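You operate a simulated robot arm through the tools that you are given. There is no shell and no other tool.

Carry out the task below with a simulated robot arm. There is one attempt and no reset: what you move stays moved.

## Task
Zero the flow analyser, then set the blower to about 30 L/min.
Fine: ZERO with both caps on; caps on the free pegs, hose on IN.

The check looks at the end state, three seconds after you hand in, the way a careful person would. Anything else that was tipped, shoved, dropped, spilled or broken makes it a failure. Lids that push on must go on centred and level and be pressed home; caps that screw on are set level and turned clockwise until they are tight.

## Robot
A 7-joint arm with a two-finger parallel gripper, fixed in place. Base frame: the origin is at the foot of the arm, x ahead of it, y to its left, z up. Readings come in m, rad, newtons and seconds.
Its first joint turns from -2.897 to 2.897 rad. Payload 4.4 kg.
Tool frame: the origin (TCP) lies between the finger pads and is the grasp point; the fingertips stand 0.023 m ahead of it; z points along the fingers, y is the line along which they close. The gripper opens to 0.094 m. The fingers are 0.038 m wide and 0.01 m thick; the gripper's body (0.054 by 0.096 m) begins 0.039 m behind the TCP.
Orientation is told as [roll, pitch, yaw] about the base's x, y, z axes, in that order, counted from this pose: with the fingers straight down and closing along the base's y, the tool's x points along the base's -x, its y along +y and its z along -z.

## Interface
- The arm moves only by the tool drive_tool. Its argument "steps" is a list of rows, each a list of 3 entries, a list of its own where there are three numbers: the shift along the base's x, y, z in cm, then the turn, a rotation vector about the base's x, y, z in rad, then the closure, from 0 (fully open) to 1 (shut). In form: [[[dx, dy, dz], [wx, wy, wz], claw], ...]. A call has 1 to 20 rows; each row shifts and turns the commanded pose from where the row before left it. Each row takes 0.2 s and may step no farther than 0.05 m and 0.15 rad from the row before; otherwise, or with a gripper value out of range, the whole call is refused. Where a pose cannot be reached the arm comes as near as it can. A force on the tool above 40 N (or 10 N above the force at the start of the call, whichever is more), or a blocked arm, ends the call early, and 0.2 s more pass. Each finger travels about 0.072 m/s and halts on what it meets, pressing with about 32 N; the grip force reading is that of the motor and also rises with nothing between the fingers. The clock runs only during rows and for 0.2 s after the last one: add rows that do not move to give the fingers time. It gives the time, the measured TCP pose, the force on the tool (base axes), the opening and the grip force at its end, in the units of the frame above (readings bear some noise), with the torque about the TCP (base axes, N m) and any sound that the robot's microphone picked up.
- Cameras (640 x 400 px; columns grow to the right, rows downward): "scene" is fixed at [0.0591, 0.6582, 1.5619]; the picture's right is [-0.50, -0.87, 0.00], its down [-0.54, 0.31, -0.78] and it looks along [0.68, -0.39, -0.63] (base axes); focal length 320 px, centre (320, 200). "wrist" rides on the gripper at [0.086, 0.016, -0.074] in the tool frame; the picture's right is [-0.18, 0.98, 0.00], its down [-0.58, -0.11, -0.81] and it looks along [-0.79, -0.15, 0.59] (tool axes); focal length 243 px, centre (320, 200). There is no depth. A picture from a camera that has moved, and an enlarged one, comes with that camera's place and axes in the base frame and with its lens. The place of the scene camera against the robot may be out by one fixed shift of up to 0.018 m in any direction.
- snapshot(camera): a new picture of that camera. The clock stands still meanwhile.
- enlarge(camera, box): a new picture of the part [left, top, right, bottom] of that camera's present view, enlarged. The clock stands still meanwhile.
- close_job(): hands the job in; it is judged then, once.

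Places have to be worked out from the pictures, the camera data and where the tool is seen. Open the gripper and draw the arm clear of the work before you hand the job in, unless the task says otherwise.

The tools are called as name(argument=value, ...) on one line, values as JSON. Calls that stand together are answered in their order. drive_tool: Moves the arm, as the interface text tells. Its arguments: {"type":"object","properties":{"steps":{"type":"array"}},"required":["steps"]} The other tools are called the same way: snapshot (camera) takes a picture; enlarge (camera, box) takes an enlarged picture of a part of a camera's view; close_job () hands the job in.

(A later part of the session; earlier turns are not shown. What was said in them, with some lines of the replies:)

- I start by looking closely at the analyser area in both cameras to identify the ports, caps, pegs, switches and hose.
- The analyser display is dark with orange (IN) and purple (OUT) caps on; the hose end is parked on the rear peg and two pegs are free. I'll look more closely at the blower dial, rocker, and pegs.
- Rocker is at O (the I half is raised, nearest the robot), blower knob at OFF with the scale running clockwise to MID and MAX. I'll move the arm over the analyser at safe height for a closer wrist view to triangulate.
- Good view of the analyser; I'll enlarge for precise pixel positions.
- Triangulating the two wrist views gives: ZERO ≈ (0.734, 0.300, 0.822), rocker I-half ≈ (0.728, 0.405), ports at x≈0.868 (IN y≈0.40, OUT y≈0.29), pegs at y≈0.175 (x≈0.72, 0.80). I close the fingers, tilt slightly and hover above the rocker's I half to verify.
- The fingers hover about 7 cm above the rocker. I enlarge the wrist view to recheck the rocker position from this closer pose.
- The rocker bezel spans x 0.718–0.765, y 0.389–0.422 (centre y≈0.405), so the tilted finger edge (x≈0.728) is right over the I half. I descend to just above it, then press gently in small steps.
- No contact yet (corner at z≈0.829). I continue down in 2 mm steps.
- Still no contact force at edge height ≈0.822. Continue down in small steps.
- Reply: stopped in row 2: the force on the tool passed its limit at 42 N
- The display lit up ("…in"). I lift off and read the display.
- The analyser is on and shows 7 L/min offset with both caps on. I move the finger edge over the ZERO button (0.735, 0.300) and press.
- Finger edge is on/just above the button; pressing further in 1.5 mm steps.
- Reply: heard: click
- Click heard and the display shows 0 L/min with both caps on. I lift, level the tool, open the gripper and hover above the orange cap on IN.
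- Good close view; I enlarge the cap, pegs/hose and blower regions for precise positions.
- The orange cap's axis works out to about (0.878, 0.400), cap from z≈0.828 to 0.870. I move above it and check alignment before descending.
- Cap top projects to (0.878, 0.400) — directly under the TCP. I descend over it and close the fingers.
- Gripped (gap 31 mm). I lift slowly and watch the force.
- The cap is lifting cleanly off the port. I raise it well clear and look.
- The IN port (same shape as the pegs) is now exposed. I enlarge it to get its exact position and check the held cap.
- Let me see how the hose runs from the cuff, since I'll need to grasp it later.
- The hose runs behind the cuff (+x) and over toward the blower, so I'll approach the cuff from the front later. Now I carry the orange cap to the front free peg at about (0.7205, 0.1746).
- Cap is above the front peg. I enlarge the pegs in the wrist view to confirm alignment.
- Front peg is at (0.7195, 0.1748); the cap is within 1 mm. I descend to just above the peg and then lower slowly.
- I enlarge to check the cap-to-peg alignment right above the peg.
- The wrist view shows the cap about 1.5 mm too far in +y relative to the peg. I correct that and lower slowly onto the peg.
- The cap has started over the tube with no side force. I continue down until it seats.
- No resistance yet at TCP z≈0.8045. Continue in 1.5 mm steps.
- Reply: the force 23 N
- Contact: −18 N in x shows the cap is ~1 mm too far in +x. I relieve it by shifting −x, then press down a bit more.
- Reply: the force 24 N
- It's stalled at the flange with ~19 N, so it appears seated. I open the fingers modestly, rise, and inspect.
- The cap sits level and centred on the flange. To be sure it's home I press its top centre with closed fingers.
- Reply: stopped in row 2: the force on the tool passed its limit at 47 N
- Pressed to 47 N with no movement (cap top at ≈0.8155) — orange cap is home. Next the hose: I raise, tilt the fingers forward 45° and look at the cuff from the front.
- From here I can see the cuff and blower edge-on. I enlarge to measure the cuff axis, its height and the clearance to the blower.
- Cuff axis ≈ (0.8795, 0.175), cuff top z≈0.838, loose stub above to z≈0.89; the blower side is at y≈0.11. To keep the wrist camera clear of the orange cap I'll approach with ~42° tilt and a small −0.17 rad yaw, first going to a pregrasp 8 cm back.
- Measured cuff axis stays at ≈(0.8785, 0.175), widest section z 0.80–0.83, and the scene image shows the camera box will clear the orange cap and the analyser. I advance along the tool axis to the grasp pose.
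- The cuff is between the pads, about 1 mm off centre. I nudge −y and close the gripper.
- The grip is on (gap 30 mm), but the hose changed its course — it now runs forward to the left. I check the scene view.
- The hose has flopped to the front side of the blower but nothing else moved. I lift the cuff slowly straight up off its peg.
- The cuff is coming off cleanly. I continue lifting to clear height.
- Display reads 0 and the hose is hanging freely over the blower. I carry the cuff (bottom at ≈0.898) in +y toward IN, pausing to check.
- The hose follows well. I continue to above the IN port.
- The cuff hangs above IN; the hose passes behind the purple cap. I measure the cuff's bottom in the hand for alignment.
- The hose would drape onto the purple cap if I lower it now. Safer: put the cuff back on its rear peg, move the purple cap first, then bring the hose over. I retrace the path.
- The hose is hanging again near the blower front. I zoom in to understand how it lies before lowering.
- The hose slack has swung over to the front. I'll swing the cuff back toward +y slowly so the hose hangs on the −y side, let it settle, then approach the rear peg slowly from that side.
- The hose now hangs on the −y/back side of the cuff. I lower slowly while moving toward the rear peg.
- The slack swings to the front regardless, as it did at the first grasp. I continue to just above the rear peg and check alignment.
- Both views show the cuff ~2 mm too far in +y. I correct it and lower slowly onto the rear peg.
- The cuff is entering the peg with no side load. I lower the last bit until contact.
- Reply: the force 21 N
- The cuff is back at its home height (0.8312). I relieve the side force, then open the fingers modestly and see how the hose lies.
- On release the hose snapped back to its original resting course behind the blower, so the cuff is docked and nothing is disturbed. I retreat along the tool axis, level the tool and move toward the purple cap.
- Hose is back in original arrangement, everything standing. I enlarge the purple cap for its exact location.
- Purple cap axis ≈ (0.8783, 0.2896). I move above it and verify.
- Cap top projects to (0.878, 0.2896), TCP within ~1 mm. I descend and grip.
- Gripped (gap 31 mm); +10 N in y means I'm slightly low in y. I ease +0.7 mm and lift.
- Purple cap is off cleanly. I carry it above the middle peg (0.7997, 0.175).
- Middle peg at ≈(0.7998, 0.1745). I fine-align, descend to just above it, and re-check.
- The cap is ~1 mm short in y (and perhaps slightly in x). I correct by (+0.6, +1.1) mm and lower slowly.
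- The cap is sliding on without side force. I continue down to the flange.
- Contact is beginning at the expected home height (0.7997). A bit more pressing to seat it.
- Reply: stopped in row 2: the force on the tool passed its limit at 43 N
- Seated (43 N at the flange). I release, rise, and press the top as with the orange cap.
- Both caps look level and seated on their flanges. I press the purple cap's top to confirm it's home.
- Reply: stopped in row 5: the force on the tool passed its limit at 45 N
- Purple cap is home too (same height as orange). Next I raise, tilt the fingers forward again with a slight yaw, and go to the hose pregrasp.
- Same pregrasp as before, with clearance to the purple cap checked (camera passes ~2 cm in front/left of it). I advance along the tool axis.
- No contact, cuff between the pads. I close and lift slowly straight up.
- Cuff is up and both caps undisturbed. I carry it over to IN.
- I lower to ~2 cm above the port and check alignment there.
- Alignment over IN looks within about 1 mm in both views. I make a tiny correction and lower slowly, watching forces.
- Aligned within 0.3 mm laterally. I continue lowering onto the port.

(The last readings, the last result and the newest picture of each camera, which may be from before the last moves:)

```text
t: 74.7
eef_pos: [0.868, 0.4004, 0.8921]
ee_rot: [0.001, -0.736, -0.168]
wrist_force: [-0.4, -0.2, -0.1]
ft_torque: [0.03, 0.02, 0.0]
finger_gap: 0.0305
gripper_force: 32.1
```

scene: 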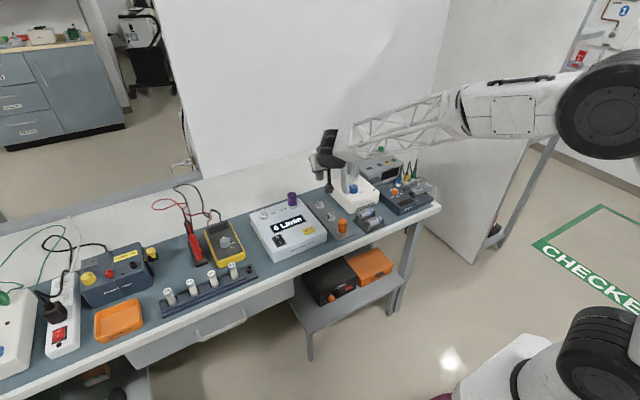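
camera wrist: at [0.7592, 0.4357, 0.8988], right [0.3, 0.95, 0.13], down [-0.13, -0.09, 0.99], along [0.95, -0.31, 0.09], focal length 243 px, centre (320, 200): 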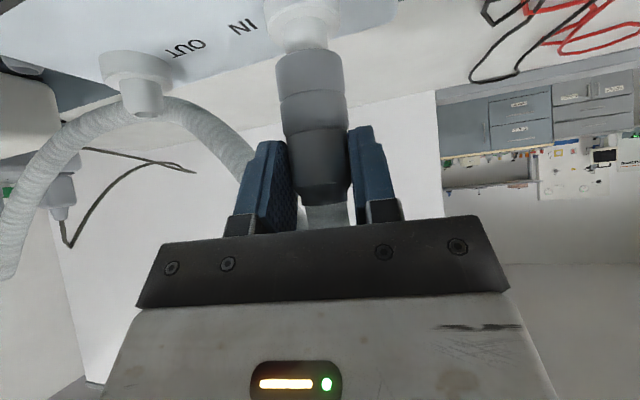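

drive_tool(steps=[[[0, 0, -0.2], [0, 0, 0], 1], [[0, 0, -0.15], [0, 0, 0], 1], [[0, 0, -0.1], [0, 0, 0], 1]])

enlarge(camera="wrist", box=[256, 0, 384, 80])

```text
t: 75.5
eef_pos: [0.8688, 0.4012, 0.8888]
ee_rot: [0.004, -0.737, -0.17]
wrist_force: [-2.6, -1.5, 1.3]
ft_torque: [-0.04, 0.1, 0.03]
finger_gap: 0.0301
gripper_force: 32.3
```

```text
5.00 times, centred on (320, 40) of wrist
camera zoom: at [0.7592, 0.4361, 0.8858], right [0.3, 0.95, 0.13], down [-0.13, -0.09, 0.99], along [0.95, -0.31, 0.09], focal length 1213 px, centre (320, 1000)
```

zoom: 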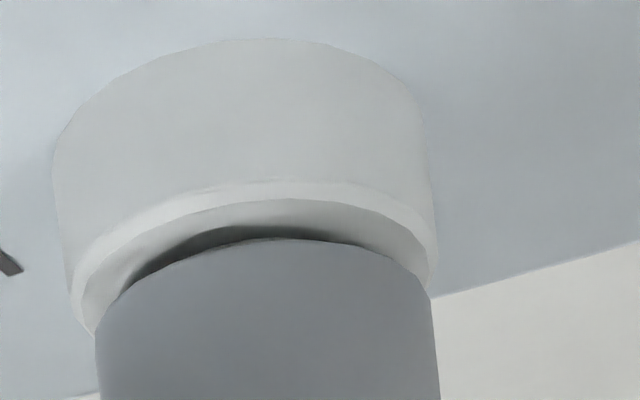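

Nearly home (a hair of gap left). I press the last 2–3 mm.

drive_tool(steps=[[[0, 0, -0.1], [0, 0, 0], 1], [[0, 0, -0.1], [0, 0, 0], 1], [[0, 0, -0.1], [0, 0, 0], 1]])

enlarge(camera="wrist", box=[256, 0, 384, 80])

```text
t: 76.2
eef_pos: [0.8691, 0.4004, 0.8853]
ee_rot: [0.005, -0.735, -0.168]
wrist_force: [-17.2, 1.4, 13.3]
ft_torque: [-0.43, 0.61, 0.08]
finger_gap: 0.0301
gripper_force: 32.3
```

```text
5.00 times, centred on (320, 40) of wrist
camera zoom: at [0.7592, 0.4359, 0.8836], right [0.3, 0.95, 0.13], down [-0.13, -0.09, 0.99], along [0.95, -0.31, 0.09], focal length 1213 px, centre (320, 1000)
```

zoom: 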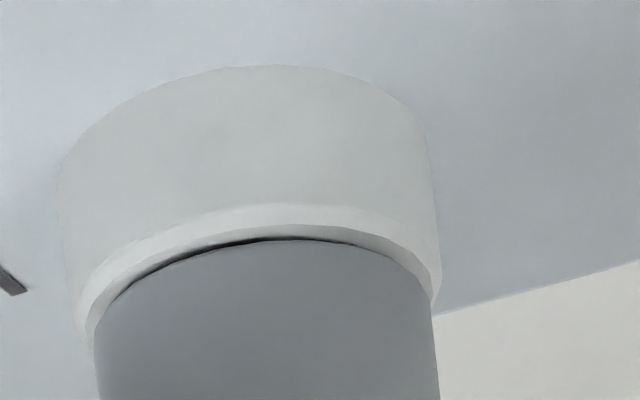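

Essentially seated, with −17 N in x. I relieve −x slightly and press a little more.

drive_tool(steps=[[[-0.08, 0, 0], [0, 0, 0], 1], [[0, 0, -0.1], [0, 0, 0], 1], [[0, 0, -0.1], [0, 0, 0], 1]])

enlarge(camera="wrist", box=[256, 0, 384, 80])

```text
t: 77.0
eef_pos: [0.8687, 0.3999, 0.8858]
ee_rot: [0.004, -0.74, -0.17]
wrist_force: [-5.3, -2.1, 31.7]
ft_torque: [-0.43, -0.07, 0.19]
finger_gap: 0.0304
gripper_force: 32.2
```

```text
5.00 times, centred on (320, 40) of wrist
camera zoom: at [0.7591, 0.436, 0.8833], right [0.3, 0.95, 0.13], down [-0.13, -0.09, 0.99], along [0.95, -0.31, 0.1], focal length 1213 px, centre (320, 1000)
```

zoom: 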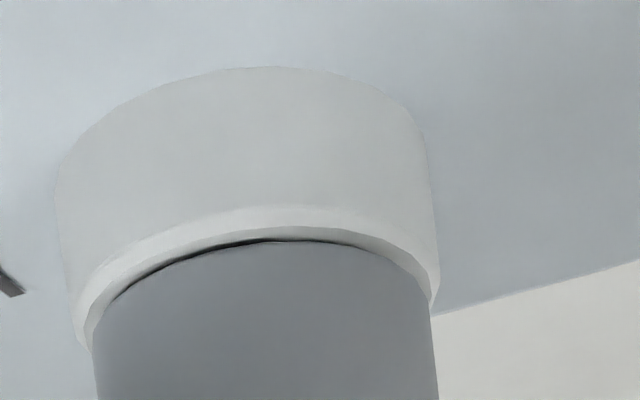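

It's stopped at 32 N — home on IN. I open the fingers and check before retreating.

drive_tool(steps=[[[0, 0, 0.1], [0, 0, 0], 0.7], [[0, 0, 0], [0, 0, 0], 0.42], [[0, 0, 0], [0, 0, 0], 0.42], [[0, 0, 0], [0, 0, 0], 0.42]])

snapshot(camera="wrist")

enlarge(camera="wrist", box=[256, 0, 384, 80])

```text
t: 78.0
eef_pos: [0.8678, 0.4015, 0.8842]
ee_rot: [0.001, -0.736, -0.17]
wrist_force: [0.1, 0.3, -0.2]
ft_torque: [0.0, 0.02, -0.01]
finger_gap: 0.0546
gripper_force: 0.0
```

```text
taken
camera wrist: at [0.7581, 0.4359, 0.881], right [0.3, 0.95, 0.13], down [-0.13, -0.09, 0.99], along [0.95, -0.31, 0.09], focal length 243 px, centre (320, 200)
```

wrist: 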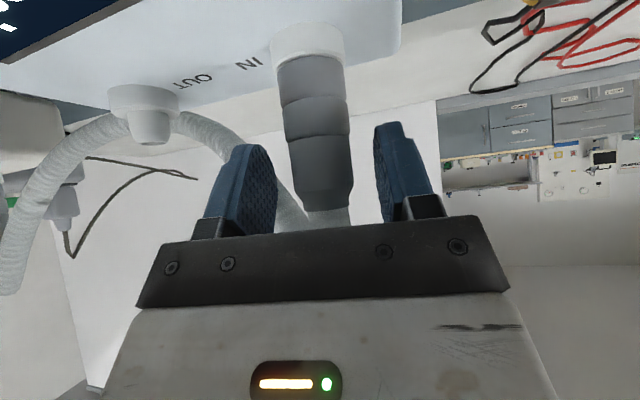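

```text
5.00 times, centred on (320, 40) of wrist
camera zoom: at [0.7581, 0.4359, 0.881], right [0.3, 0.95, 0.13], down [-0.13, -0.09, 0.99], along [0.95, -0.31, 0.09], focal length 1213 px, centre (320, 1000)
```

zoom: 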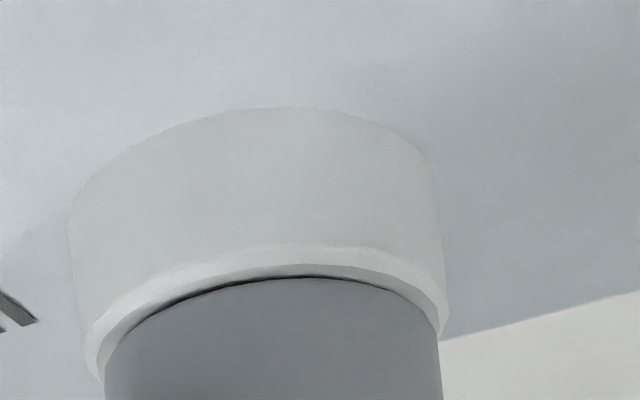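

Cuff sits on the IN ring, level and flush. I retreat along the tool axis, raise, and level the tool.

drive_tool(steps=[[[-1.98, 0.34, 2.23], [0, 0, 0], 0.42], [[-1.98, 0.34, 2.23], [0, 0, 0], 0.42], [[-1.98, 0.34, 2.23], [0, 0, 0], 0.42], [[-1, -1.0, 2], [0, 0, 0.15], 0.42], [[-1, -1, 1], [0, 0, 0.02], 0.42], [[0, -1, 0], [0, 0.15, 0], 0.42], [[0, -1, 0], [0, 0.15, 0], 0.42], [[0, -1, 0], [0, 0.15, 0], 0.42], [[0, -1, 0], [0, 0.15, 0], 0.42], [[0, -1, 0], [0, 0.136, 0], 0.42], [[0, 0, 0], [0, 0, 0], 0.42]])

snapshot(camera="wrist")

enlarge(camera="scene", box=[230, 140, 390, 240])

```text
t: 80.5
eef_pos: [0.7902, 0.3405, 0.9811]
ee_rot: [0.004, 0.0, 0.0]
wrist_force: [1.0, 0.3, -0.1]
ft_torque: [0.03, -0.02, 0.03]
finger_gap: 0.0544
gripper_force: 0.1
```

```text
taken
camera wrist: at [0.7028, 0.3567, 1.0562], right [0.18, 0.98, 0.0], down [0.58, -0.11, 0.81], along [0.79, -0.15, -0.59], focal length 243 px, centre (320, 200)
```

wrist: 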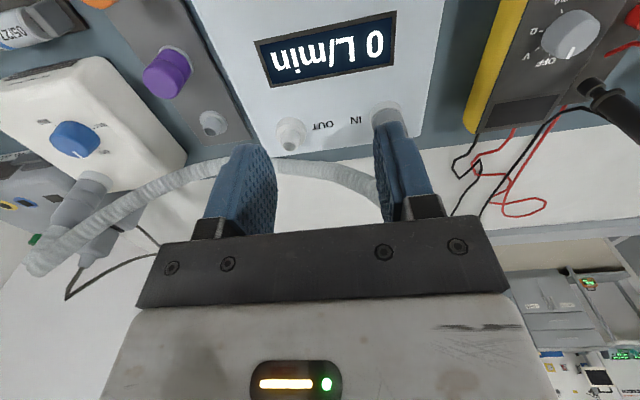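

```text
4.00 times, centred on (310, 190) of scene
camera zoom: at [0.0591, 0.6582, 1.5619], right [-0.5, -0.87, 0.0], down [-0.54, 0.31, -0.78], along [0.68, -0.39, -0.63], focal length 1279 px, centre (360, 240)
```

zoom: 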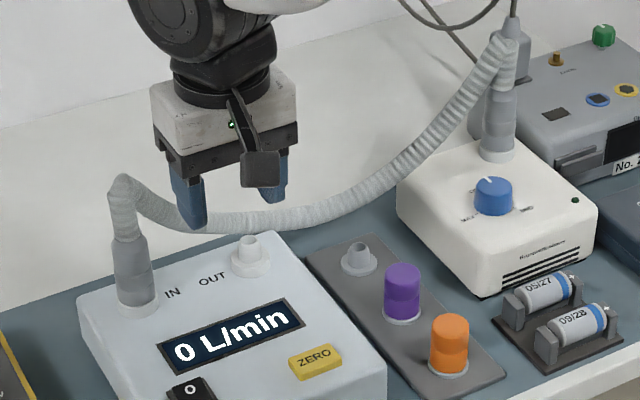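

Hose is on IN, both caps on pegs. Now the blower knob: I move over for a measuring view, staying in front of the hose.

drive_tool(steps=[[[-1.5, -4, 0], [0, 0, 0], 0.42], [[-1.5, -4, 0], [0, 0, 0], 0.42], [[0, -4, 0], [0, 0, 0], 0.42], [[0, -4, 0], [0, 0, 0], 0.42], [[0, -4, 0], [0, 0, 0], 0.42], [[0, -4, 0], [0, 0, 0], 0.42], [[0, -4, 0], [0, 0, 0], 0.42], [[0, 0, 0], [0, 0, 0], 0.42]])

snapshot(camera="wrist")

enlarge(camera="wrist", box=[240, 50, 400, 170])

```text
t: 82.2
eef_pos: [0.7566, 0.0628, 0.9804]
ee_rot: [0.004, -0.002, 0.001]
wrist_force: [0.5, 0.6, -0.1]
ft_torque: [-0.02, 0.0, -0.01]
finger_gap: 0.0544
gripper_force: 0.1
```

```text
taken
camera wrist: at [0.6694, 0.0769, 1.0555], right [0.18, 0.98, 0.0], down [0.58, -0.11, 0.81], along [0.79, -0.15, -0.59], focal length 243 px, centre (320, 200)
```

wrist: 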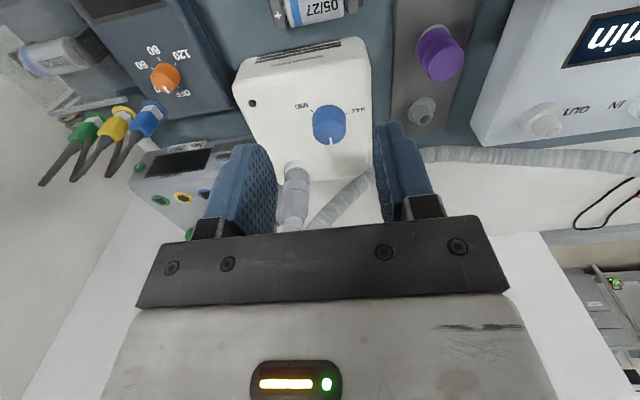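

```text
3.33 times, centred on (320, 110) of wrist
camera zoom: at [0.6694, 0.0769, 1.0555], right [0.18, 0.98, 0.0], down [0.58, -0.11, 0.81], along [0.79, -0.15, -0.59], focal length 809 px, centre (320, 500)
```

zoom: 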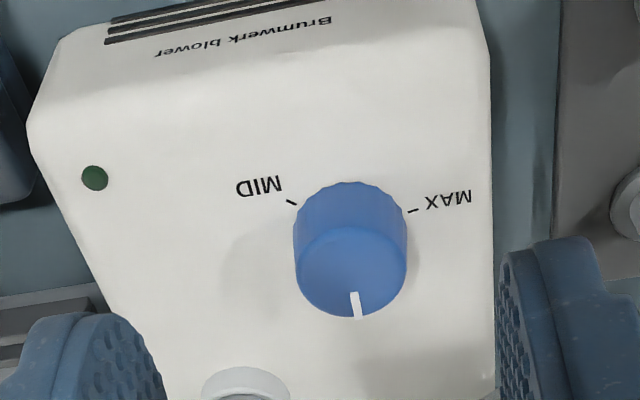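

Two-view triangulation puts the knob's top centre at about (0.828, 0.057, 0.852), Ø34 mm, blower top z≈0.831; scale runs clockwise from OFF (pointing +x) to MID (~130°) to MAX. I move above the knob and verify.

drive_tool(steps=[[[2.4, -0.2, -1.5], [0, 0, 0], 0.42], [[2.4, -0.2, -1.5], [0, 0, 0], 0.42], [[2.3, -0.15, -1.5], [0, 0, 0], 0.42], [[0, 0, 0], [0, 0, 0], 0.42], [[0, 0, 0], [0, 0, 0], 0.42]])

snapshot(camera="wrist")

enlarge(camera="wrist", box=[240, 40, 400, 160])

enlarge(camera="scene", box=[300, 120, 412, 200])

```text
t: 83.5
eef_pos: [0.8282, 0.0553, 0.9357]
ee_rot: [0.004, -0.001, 0.001]
wrist_force: [0.7, 0.2, 0.8]
ft_torque: [-0.02, -0.03, -0.01]
finger_gap: 0.0544
gripper_force: 0.1
```

```text
taken
camera wrist: at [0.7422, 0.0715, 1.0102], right [0.18, 0.98, 0.0], down [0.58, -0.11, 0.81], along [0.79, -0.15, -0.59], focal length 243 px, centre (320, 200)
```

wrist: 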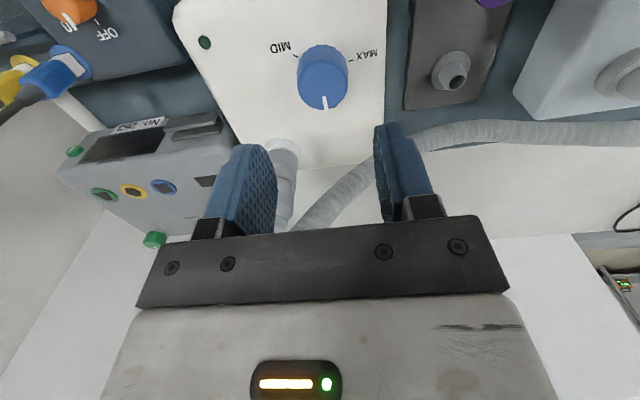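

```text
3.33 times, centred on (320, 100) of wrist
camera zoom: at [0.7422, 0.0715, 1.0102], right [0.18, 0.98, 0.0], down [0.58, -0.11, 0.81], along [0.79, -0.15, -0.59], focal length 809 px, centre (320, 533)
```

zoom: 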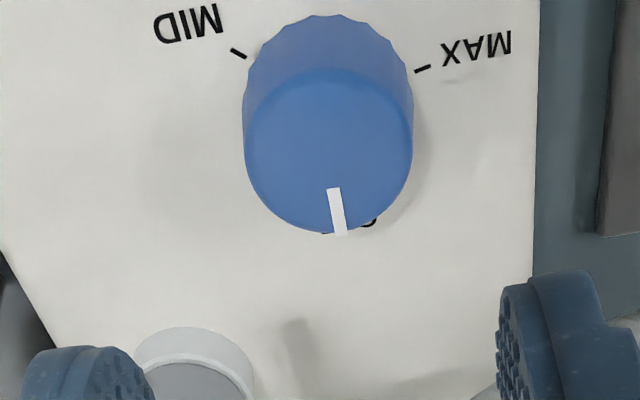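

```text
5.00 times, centred on (356, 160) of scene
camera zoom: at [0.0591, 0.6582, 1.5619], right [-0.5, -0.87, 0.0], down [-0.54, 0.31, -0.78], along [0.68, -0.39, -0.63], focal length 1599 px, centre (140, 400)
```

zoom: 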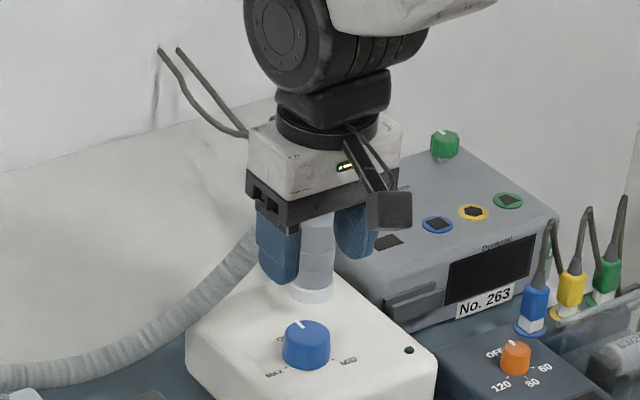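

Knob axis confirmed at (0.8275, 0.0574). I pre-rotate the gripper +0.6 rad (to leave room for clockwise turning), then descend over the knob.

drive_tool(steps=[[[-0.05, 0.2, 0], [0, 0, 0.15], 0.42], [[0, 0, 0], [0, 0, 0.15], 0.42], [[0, 0, 0], [0, 0, 0.15], 0.42], [[0, 0, 0], [0, 0, 0.15], 0.42], [[0, 0, -3], [0, 0, 0], 0.42], [[0, 0, 0], [0, 0, 0], 0.42]])

snapshot(camera="wrist")

enlarge(camera="scene", box=[310, 130, 406, 210])

```text
t: 84.8
eef_pos: [0.8289, 0.0573, 0.9061]
ee_rot: [0.002, -0.001, 0.599]
wrist_force: [-0.7, 0.5, -0.7]
ft_torque: [0.05, 0.0, 0.01]
finger_gap: 0.0546
gripper_force: 0.0
```

```text
taken
camera wrist: at [0.7488, 0.0216, 0.9804], right [-0.4, 0.91, 0.0], down [0.54, 0.24, 0.81], along [0.74, 0.33, -0.59], focal length 243 px, centre (320, 200)
```

wrist: 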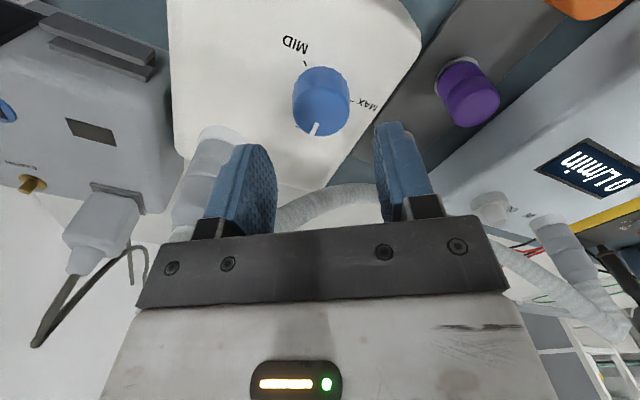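

```text
5.00 times, centred on (358, 170) of scene
camera zoom: at [0.0591, 0.6582, 1.5619], right [-0.5, -0.87, 0.0], down [-0.54, 0.31, -0.78], along [0.68, -0.39, -0.63], focal length 1599 px, centre (130, 350)
```

zoom: 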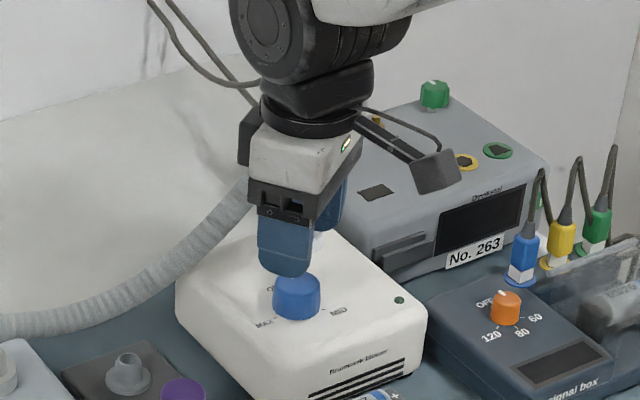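

Clear on all sides. I descend to knob height and close gently on it.

drive_tool(steps=[[[-0.08, 0, -2.5], [0, 0, 0], 0.42], [[0, 0, -1.6], [0, 0, 0], 0.42], [[0, 0, -0.7], [0, 0, 0], 0.42], [[0, 0, 0], [0, 0, 0], 0.42], [[0, 0, 0], [0, 0, 0], 0.42]])

snapshot(camera="wrist")

enlarge(camera="scene", box=[310, 130, 406, 210])

```text
t: 86.0
eef_pos: [0.8281, 0.0573, 0.8569]
ee_rot: [0.003, 0.0, 0.601]
wrist_force: [0.5, 0.7, 0.4]
ft_torque: [0.0, 0.01, -0.03]
finger_gap: 0.0545
gripper_force: 0.0
```

```text
taken
camera wrist: at [0.748, 0.0216, 0.9321], right [-0.4, 0.92, 0.0], down [0.54, 0.24, 0.81], along [0.74, 0.33, -0.59], focal length 243 px, centre (320, 200)
```

wrist: 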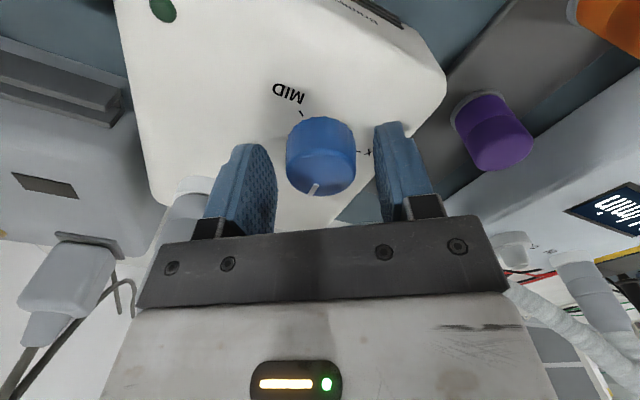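

```text
5.00 times, centred on (358, 170) of scene
camera zoom: at [0.0591, 0.6582, 1.5619], right [-0.5, -0.87, 0.0], down [-0.54, 0.31, -0.78], along [0.68, -0.39, -0.63], focal length 1599 px, centre (130, 350)
```

zoom: 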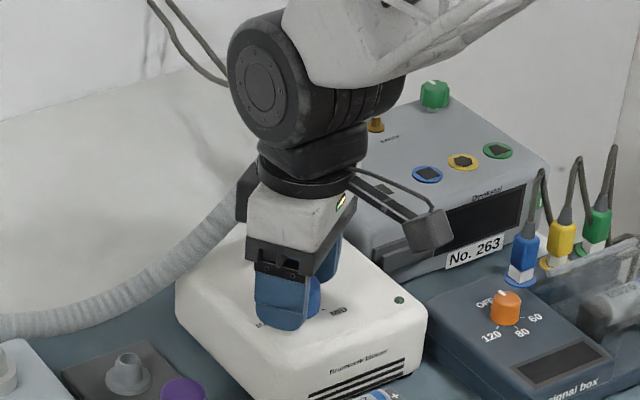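

Knob is between the pads. I close the gripper on it.

drive_tool(steps=[[[0, 0, 0], [0, 0, 0], 0.6], [[0, 0, 0], [0, 0, 0], 1], [[0, 0, 0], [0, 0, 0], 1], [[0, 0, 0], [0, 0, 0], 1]])

snapshot(camera="wrist")

```text
t: 87.0
eef_pos: [0.8292, 0.0579, 0.8569]
ee_rot: [0.003, 0.0, 0.601]
wrist_force: [-11.4, 14.4, 3.7]
ft_torque: [0.31, 0.31, -0.07]
finger_gap: 0.0345
gripper_force: 45.2
```

```text
taken
camera wrist: at [0.7478, 0.022, 0.9321], right [-0.4, 0.92, 0.0], down [0.54, 0.24, 0.81], along [0.74, 0.33, -0.59], focal length 243 px, centre (320, 200)
```

wrist: 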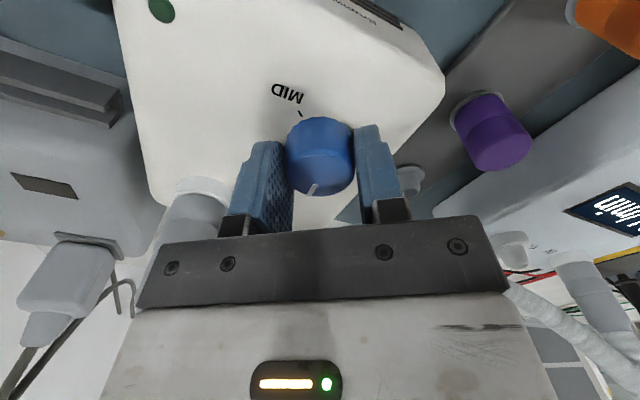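

There's ~18 N along the closing axis — I shift ~1 mm toward the knob centre to relieve it before turning.

drive_tool(steps=[[[-0.06, 0.08, 0], [0, 0, 0], 1], [[0, 0, 0], [0, 0, 0], 1]])

```text
t: 87.7
eef_pos: [0.8282, 0.0578, 0.857]
ee_rot: [0.001, -0.002, 0.601]
wrist_force: [3.6, 1.6, -1.5]
ft_torque: [-0.14, 0.18, -0.04]
finger_gap: 0.0349
gripper_force: 45.1
```

Relieved. I turn the knob clockwise 0.6 rad and read the display.

drive_tool(steps=[[[0, 0, 0], [0, 0, -0.1], 1], [[0, 0, 0], [0, 0, -0.1], 1], [[0, 0, 0], [0, 0, -0.1], 1], [[0, 0, 0], [0, 0, -0.1], 1], [[0, 0, 0], [0, 0, -0.1], 1], [[0, 0, 0], [0, 0, -0.1], 1], [[0, 0, 0], [0, 0, 0], 1], [[0, 0, 0], [0, 0, 0], 1]])

enlarge(camera="scene", box=[250, 180, 346, 240])

enlarge(camera="wrist", box=[220, 60, 420, 210])

```text
t: 89.5
eef_pos: [0.8273, 0.0581, 0.8566]
ee_rot: [0.002, -0.001, -0.001]
wrist_force: [9.6, -5.6, -5.9]
ft_torque: [-0.44, -0.73, -0.02]
finger_gap: 0.0352
gripper_force: 45.3
stopped in row 8: the force on the tool passed its limit at 40 N (the readings are from after the stop); the commanded pose is now the measured one
```

```text
6.67 times, centred on (298, 210) of scene
camera zoom: at [0.0591, 0.6582, 1.5619], right [-0.5, -0.87, 0.0], down [-0.54, 0.31, -0.78], along [0.68, -0.39, -0.63], focal length 2131 px, centre (467, 133)
```

zoom: 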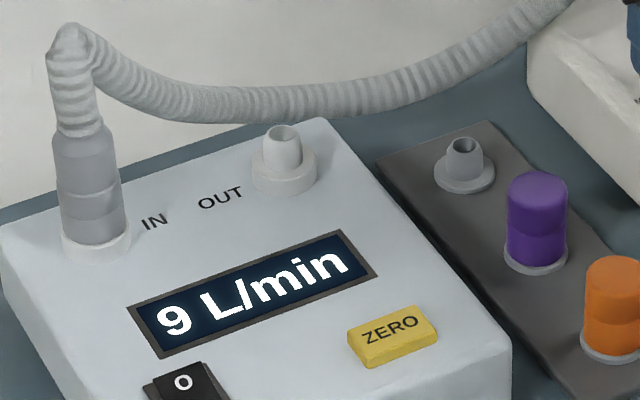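

```text
2.67 times, centred on (320, 135) of wrist
camera zoom: at [0.7415, 0.0737, 0.932], right [0.19, 0.98, 0.0], down [0.58, -0.11, 0.81], along [0.79, -0.15, -0.59], focal length 647 px, centre (320, 373)
```

zoom: 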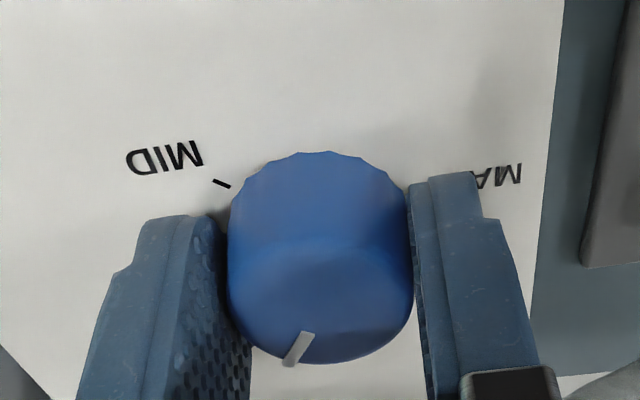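

The blower is flowing: 9 L/min at ~30° of knob turn (≈0.3 L/min per degree, so about 100° total needed). I relieve the small side force and keep turning clockwise in small steps.

drive_tool(steps=[[[0.05, -0.03, 0], [0, 0, 0], 1], [[0, 0, 0], [0, 0, 0], 1]])

```text
t: 90.1
eef_pos: [0.8283, 0.0575, 0.8561]
ee_rot: [0.002, -0.001, -0.002]
wrist_force: [0.8, -5.1, -5.0]
ft_torque: [-0.15, -0.67, 0.02]
finger_gap: 0.0349
gripper_force: 45.3
```

drive_tool(steps=[[[0, -0.02, -0.03], [0, 0, -0.08], 1], [[0, 0, 0], [0, 0, -0.08], 1], [[0, 0, 0], [0, 0, -0.08], 1], [[0, 0, 0], [0, 0, -0.08], 1], [[0, 0, 0], [0, 0, 0], 1]])

enlarge(camera="scene", box=[250, 180, 346, 240])

```text
t: 91.3
eef_pos: [0.8293, 0.0573, 0.8572]
ee_rot: [0.002, -0.002, -0.32]
wrist_force: [-26.2, 10.4, 12.6]
ft_torque: [0.11, 0.23, 0.0]
finger_gap: 0.035
gripper_force: 45.2
```

```text
6.67 times, centred on (298, 210) of scene
camera zoom: at [0.0591, 0.6582, 1.5619], right [-0.5, -0.87, 0.0], down [-0.54, 0.31, -0.78], along [0.68, -0.39, -0.63], focal length 2131 px, centre (467, 133)
```

zoom: 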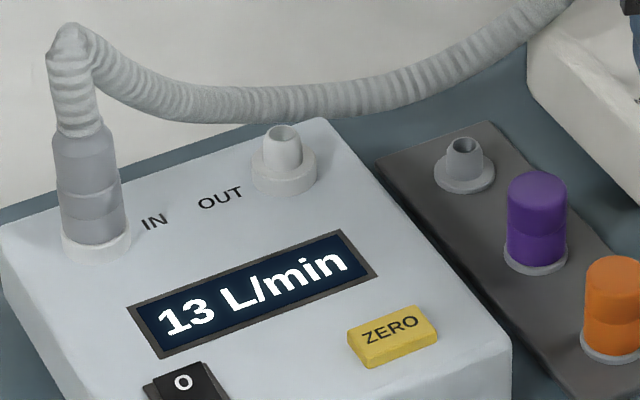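

13 L/min now. Side force has grown (−26 N in x), so I re-centre by −1 mm in x and continue turning.

drive_tool(steps=[[[-0.09, 0.04, 0], [0, 0, 0], 1], [[0, 0, 0], [0, 0, 0], 1]])

```text
t: 91.9
eef_pos: [0.8281, 0.057, 0.8576]
ee_rot: [0.005, -0.004, -0.321]
wrist_force: [2.2, 7.8, -1.5]
ft_torque: [0.31, 0.13, 0.05]
finger_gap: 0.0346
gripper_force: 45.0
```

drive_tool(steps=[[[0, 0.03, 0], [0, 0, -0.08], 1], [[0, 0, 0], [0, 0, -0.08], 1], [[0, 0, 0], [0, 0, -0.08], 1], [[0, 0, 0], [0, 0, -0.08], 1], [[0, 0, 0], [0, 0, -0.08], 1], [[0, 0, 0], [0, 0, 0], 1]])

enlarge(camera="scene", box=[250, 180, 346, 240])

enlarge(camera="wrist", box=[220, 60, 420, 210])

```text
t: 93.3
eef_pos: [0.8283, 0.0574, 0.856]
ee_rot: [0.005, -0.002, -0.722]
wrist_force: [27.7, -5.1, -16.3]
ft_torque: [-0.16, -0.6, 0.0]
finger_gap: 0.0346
gripper_force: 44.6
```

```text
6.67 times, centred on (298, 210) of scene
camera zoom: at [0.0591, 0.6582, 1.5619], right [-0.5, -0.87, 0.0], down [-0.54, 0.31, -0.78], along [0.68, -0.39, -0.63], focal length 2131 px, centre (467, 133)
```

zoom: 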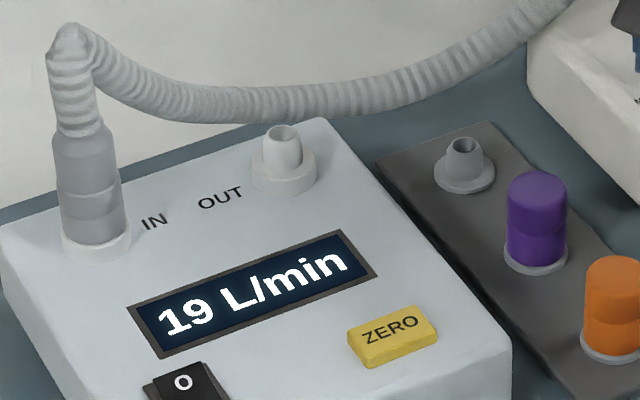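

```text
2.67 times, centred on (320, 135) of wrist
camera zoom: at [0.7735, 0.1266, 0.932], right [0.79, 0.62, 0.0], down [0.36, -0.47, 0.81], along [0.5, -0.63, -0.59], focal length 647 px, centre (320, 373)
```

zoom: 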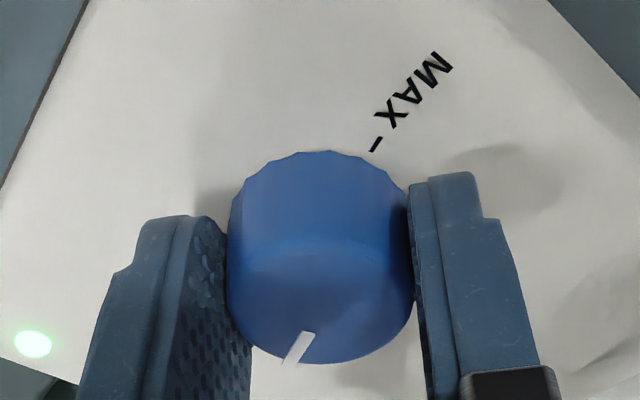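

19 L/min at −0.72 rad (≈13.9 L/min per rad), so ~0.79 rad more. I relieve forces and continue.

drive_tool(steps=[[[0.08, -0.02, -0.03], [0, 0, 0], 1], [[0, 0, 0], [0, 0, 0], 1]])

```text
t: 93.9
eef_pos: [0.8278, 0.0578, 0.8564]
ee_rot: [0.003, -0.001, -0.722]
wrist_force: [-1.4, -4.0, 5.5]
ft_torque: [-0.19, 0.02, -0.03]
finger_gap: 0.0349
gripper_force: 44.9
```

drive_tool(steps=[[[0, -0.02, 0], [0, 0, -0.08], 1], [[0, 0, 0], [0, 0, -0.08], 1], [[0, 0, 0], [0, 0, -0.08], 1], [[0, 0, 0], [0, 0, -0.08], 1], [[0, 0, 0], [0, 0, -0.08], 1], [[0, 0, 0], [0, 0, 0], 1]])

enlarge(camera="scene", box=[250, 180, 346, 240])

snapshot(camera="scene")

```text
t: 95.3
eef_pos: [0.8282, 0.0583, 0.8565]
ee_rot: [0.003, -0.001, -1.121]
wrist_force: [-24.0, -6.4, 21.7]
ft_torque: [-0.22, 0.58, -0.02]
finger_gap: 0.0347
gripper_force: 44.5
```

```text
6.67 times, centred on (298, 210) of scene
camera zoom: at [0.0591, 0.6582, 1.5619], right [-0.5, -0.87, 0.0], down [-0.54, 0.31, -0.78], along [0.68, -0.39, -0.63], focal length 2131 px, centre (467, 133)
```

zoom: 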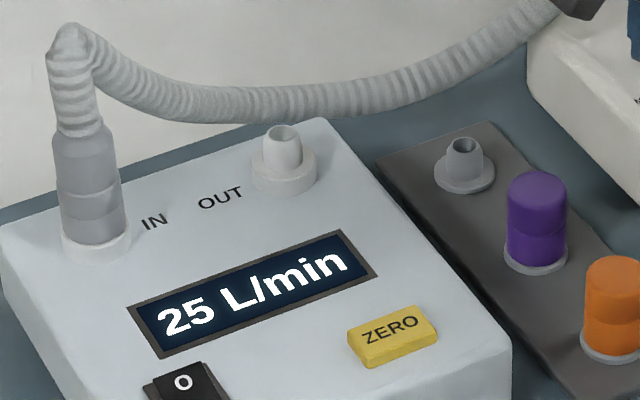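

```text
taken
```

scene: 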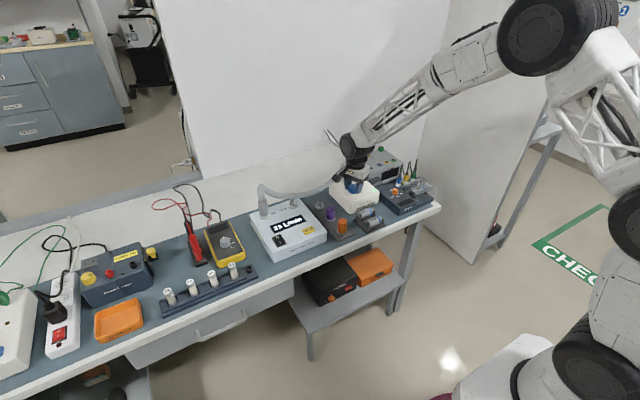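

25 L/min. I relieve forces and turn ~0.36 rad more.

drive_tool(steps=[[[-0.08, -0.02, 0.03], [0, 0, 0], 1], [[0, 0, 0], [0, 0, -0.08], 1], [[0, 0, 0], [0, 0, -0.08], 1], [[0, 0, 0], [0, 0, -0.08], 1], [[0, 0, 0], [0, 0, -0.08], 1], [[0, 0, 0], [0, 0, 0], 1]])

enlarge(camera="scene", box=[250, 180, 346, 240])

enlarge(camera="scene", box=[310, 130, 406, 210])

```text
t: 96.7
eef_pos: [0.829, 0.0572, 0.8563]
ee_rot: [0.003, -0.002, -1.442]
wrist_force: [-7.6, -10.1, 8.8]
ft_torque: [-0.34, 0.18, -0.01]
finger_gap: 0.0349
gripper_force: 45.4
```

```text
6.67 times, centred on (298, 210) of scene
camera zoom: at [0.0591, 0.6582, 1.5619], right [-0.5, -0.87, 0.0], down [-0.54, 0.31, -0.78], along [0.68, -0.39, -0.63], focal length 2131 px, centre (467, 133)
```

zoom: 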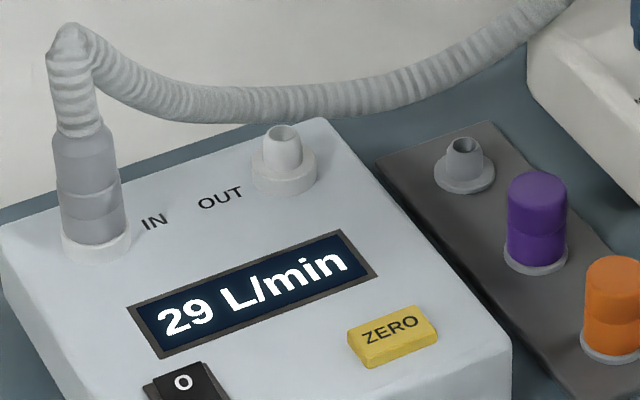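

```text
5.00 times, centred on (358, 170) of scene
camera zoom: at [0.0591, 0.6582, 1.5619], right [-0.5, -0.87, 0.0], down [-0.54, 0.31, -0.78], along [0.68, -0.39, -0.63], focal length 1599 px, centre (130, 350)
```

zoom: 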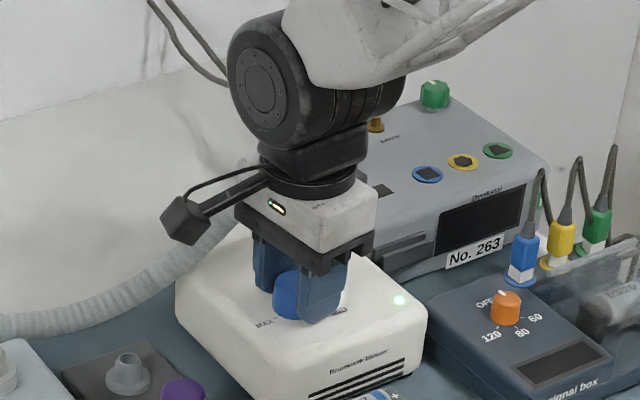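

29 L/min; a further ~0.08 rad should bring it to 30.

drive_tool(steps=[[[-0.02, -0.03, 0.02], [0, 0, -0.07], 1], [[0, 0, 0], [0, 0, 0], 1], [[0, 0, 0], [0, 0, 0], 1]])

enlarge(camera="scene", box=[250, 180, 346, 240])

```text
t: 97.5
eef_pos: [0.8288, 0.0577, 0.8568]
ee_rot: [0.002, -0.002, -1.51]
wrist_force: [10.0, 7.6, -2.2]
ft_torque: [0.35, -0.32, -0.02]
finger_gap: 0.0349
gripper_force: 45.0
```

```text
6.67 times, centred on (298, 210) of scene
camera zoom: at [0.0591, 0.6582, 1.5619], right [-0.5, -0.87, 0.0], down [-0.54, 0.31, -0.78], along [0.68, -0.39, -0.63], focal length 2131 px, centre (467, 133)
```

zoom: 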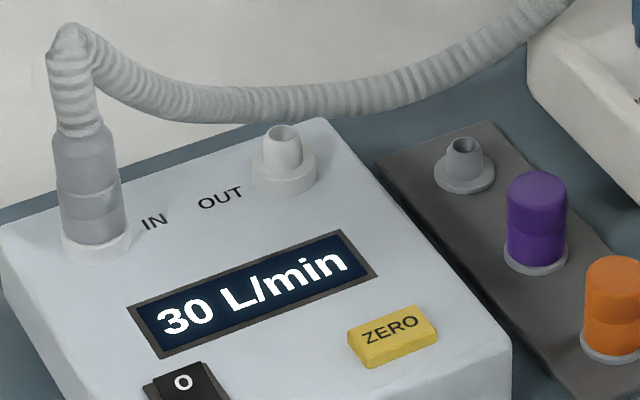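

The display reads 30 L/min. I open the fingers gently and confirm the reading holds before rising.

drive_tool(steps=[[[0, 0, 0], [0, 0, 0], 0.55], [[0, 0, 0], [0, 0, 0], 0.45], [[0, 0, 0], [0, 0, 0], 0.45], [[0, 0, 0], [0, 0, 0], 0.45]])

enlarge(camera="scene", box=[250, 180, 346, 240])

snapshot(camera="wrist")

```text
t: 98.5
eef_pos: [0.8277, 0.057, 0.8565]
ee_rot: [0.001, -0.001, -1.51]
wrist_force: [0.0, -0.4, 0.2]
ft_torque: [0.01, -0.01, -0.03]
finger_gap: 0.0517
gripper_force: 0.1
```

```text
6.67 times, centred on (298, 210) of scene
camera zoom: at [0.0591, 0.6582, 1.5619], right [-0.5, -0.87, 0.0], down [-0.54, 0.31, -0.78], along [0.68, -0.39, -0.63], focal length 2131 px, centre (467, 133)
```

zoom: 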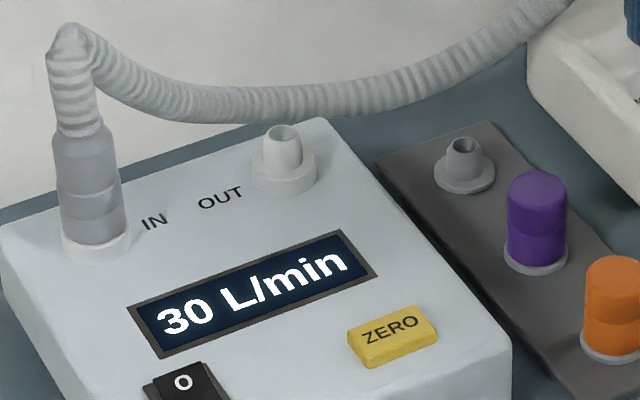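

```text
taken
camera wrist: at [0.8383, 0.1443, 0.932], right [0.99, -0.12, 0.0], down [-0.08, -0.59, 0.81], along [-0.1, -0.8, -0.59], focal length 243 px, centre (320, 200)
```

wrist: 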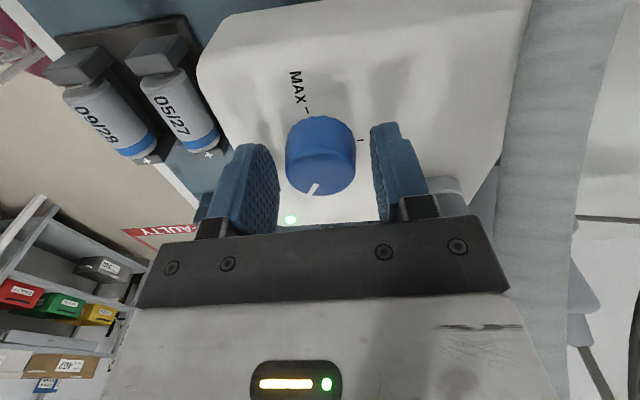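

Reading holds at 30 L/min with the fingers open. I rise straight off the knob, then withdraw toward the robot, away from the hose.

drive_tool(steps=[[[0, 0, 1.5], [0, 0, 0], 0.45], [[0, 0, 2], [0, 0, 0], 0.45], [[-1.5, 0, 2], [0, 0, 0], 0.45], [[-3, 0, 3], [0, 0, 0], 0.45], [[-3, 0, 3], [0, 0, 0.1], 0.45], [[-3, 0, 2], [0, 0, 0.15], 0.2], [[-3, 0, 2], [0, 0, 0.15], 0], [[-3, 0, 2], [0, 0, 0.15], 0], [[-2, 0, 1], [0, 0, 0.15], 0], [[0, 0, 0], [0, 0, 0.15], 0], [[0, 0, 0], [0, 0, 0.15], 0], [[0, 0, 0], [0, 0, 0.15], 0], [[0, 0, 0], [0, 0, 0.15], 0], [[0, 0, 0], [0, 0, 0.15], 0], [[0, 0, 0], [0, 0, 0.06], 0], [[0, 0, 0], [0, 0, 0], 0]])

snapshot(camera="scene")

enlarge(camera="scene", box=[230, 150, 410, 260])

snapshot(camera="wrist")

```text
t: 101.9
eef_pos: [0.6433, 0.0571, 1.0424]
ee_rot: [0.001, -0.003, 0.0]
wrist_force: [0.5, 0.7, -0.2]
ft_torque: [0.03, 0.01, 0.02]
finger_gap: 0.0941
gripper_force: 0.0
```

```text
taken
```

scene: 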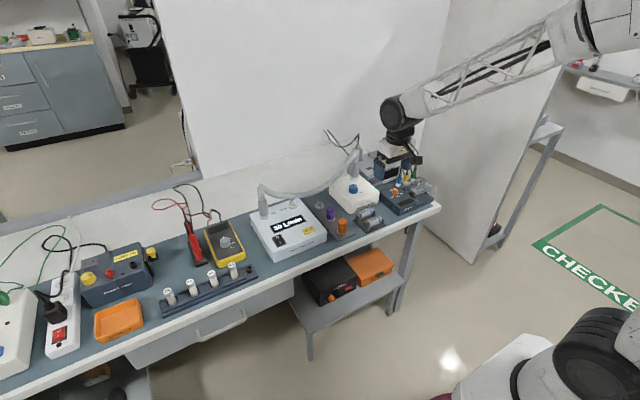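

```text
3.56 times, centred on (320, 205) of scene
camera zoom: at [0.0591, 0.6582, 1.5619], right [-0.5, -0.87, 0.0], down [-0.54, 0.31, -0.78], along [0.68, -0.39, -0.63], focal length 1137 px, centre (320, 182)
```

zoom: 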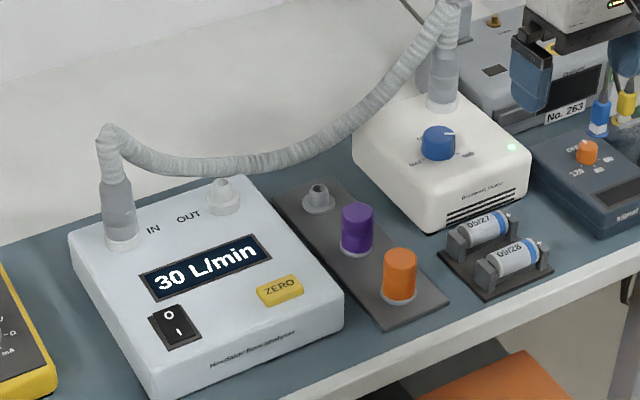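

```text
taken
camera wrist: at [0.5556, 0.0729, 1.1168], right [0.18, 0.98, 0.0], down [0.58, -0.11, 0.81], along [0.79, -0.15, -0.59], focal length 243 px, centre (320, 200)
```

wrist: 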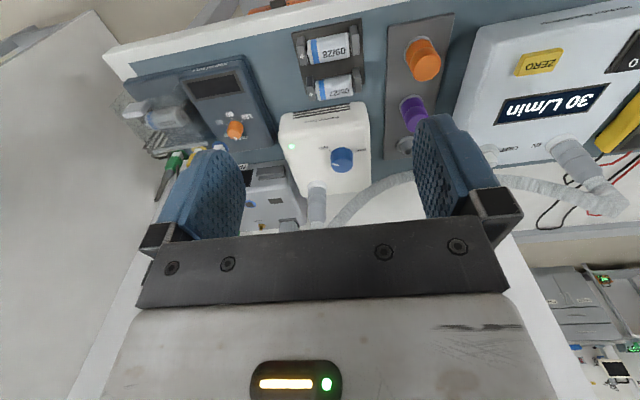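

Everything is in place: 30 L/min, hose on IN, caps on pegs, arm withdrawn. A final close inspection of the cuff and caps before handing in.

enlarge(camera="scene", box=[240, 175, 304, 225])

enlarge(camera="scene", box=[306, 185, 370, 240])

```text
8.00 times, centred on (272, 200) of scene
camera zoom: at [0.0591, 0.6582, 1.5619], right [-0.5, -0.87, 0.0], down [-0.54, 0.31, -0.78], along [0.68, -0.39, -0.63], focal length 2558 px, centre (704, 200)
```

zoom: 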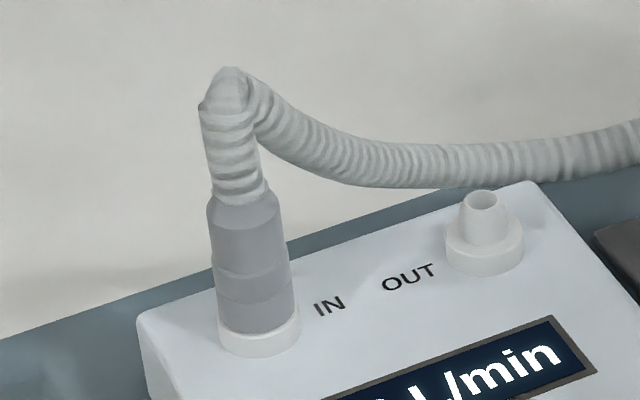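

```text
7.27 times, centred on (338, 212) of scene
camera zoom: at [0.0591, 0.6582, 1.5619], right [-0.5, -0.87, 0.0], down [-0.54, 0.31, -0.78], along [0.68, -0.39, -0.63], focal length 2325 px, centre (189, 109)
```

zoom: 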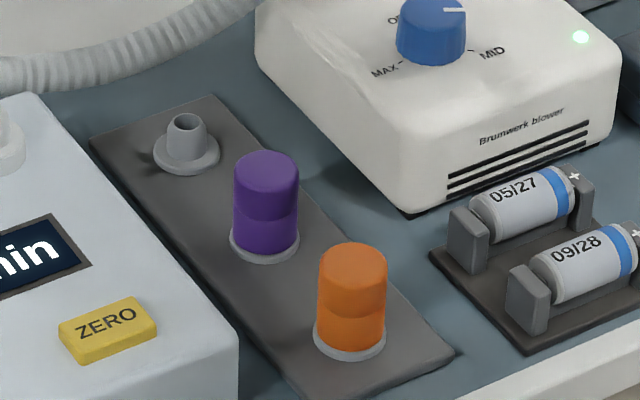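

The cuff is flush on IN, both caps are level on the pegs that were free, OUT is open, the display reads 30 L/min, and the gripper is open and clear. I hand the job in.

close_job()

```text
The job is handed in.
```

The flow analyser is zeroed and the blower is set: the display read 30 L/min, and it still did after I let go of the knob and withdrew the arm. I've handed the job in; it returned no verdict.

- **Zero:** I switched the analyser on and it showed a 7 L/min offset. I pressed ZERO with both caps still on, heard the click, and the display went to 0 L/min.
- **Caps:** the orange cap is on the front peg and the purple cap on the middle one, the two pegs that were free at the start. Both were pressed home and look level.
- **Hose:** its end is pressed home on IN, and OUT is open. I first carried it to IN with the purple cap still in place. The hose would have draped over that cap, so I put the end back on its peg, moved the cap, and then fitted it.

In the last pictures nothing else on the bench looked moved or tipped, and the gripper is open and clear of the work.
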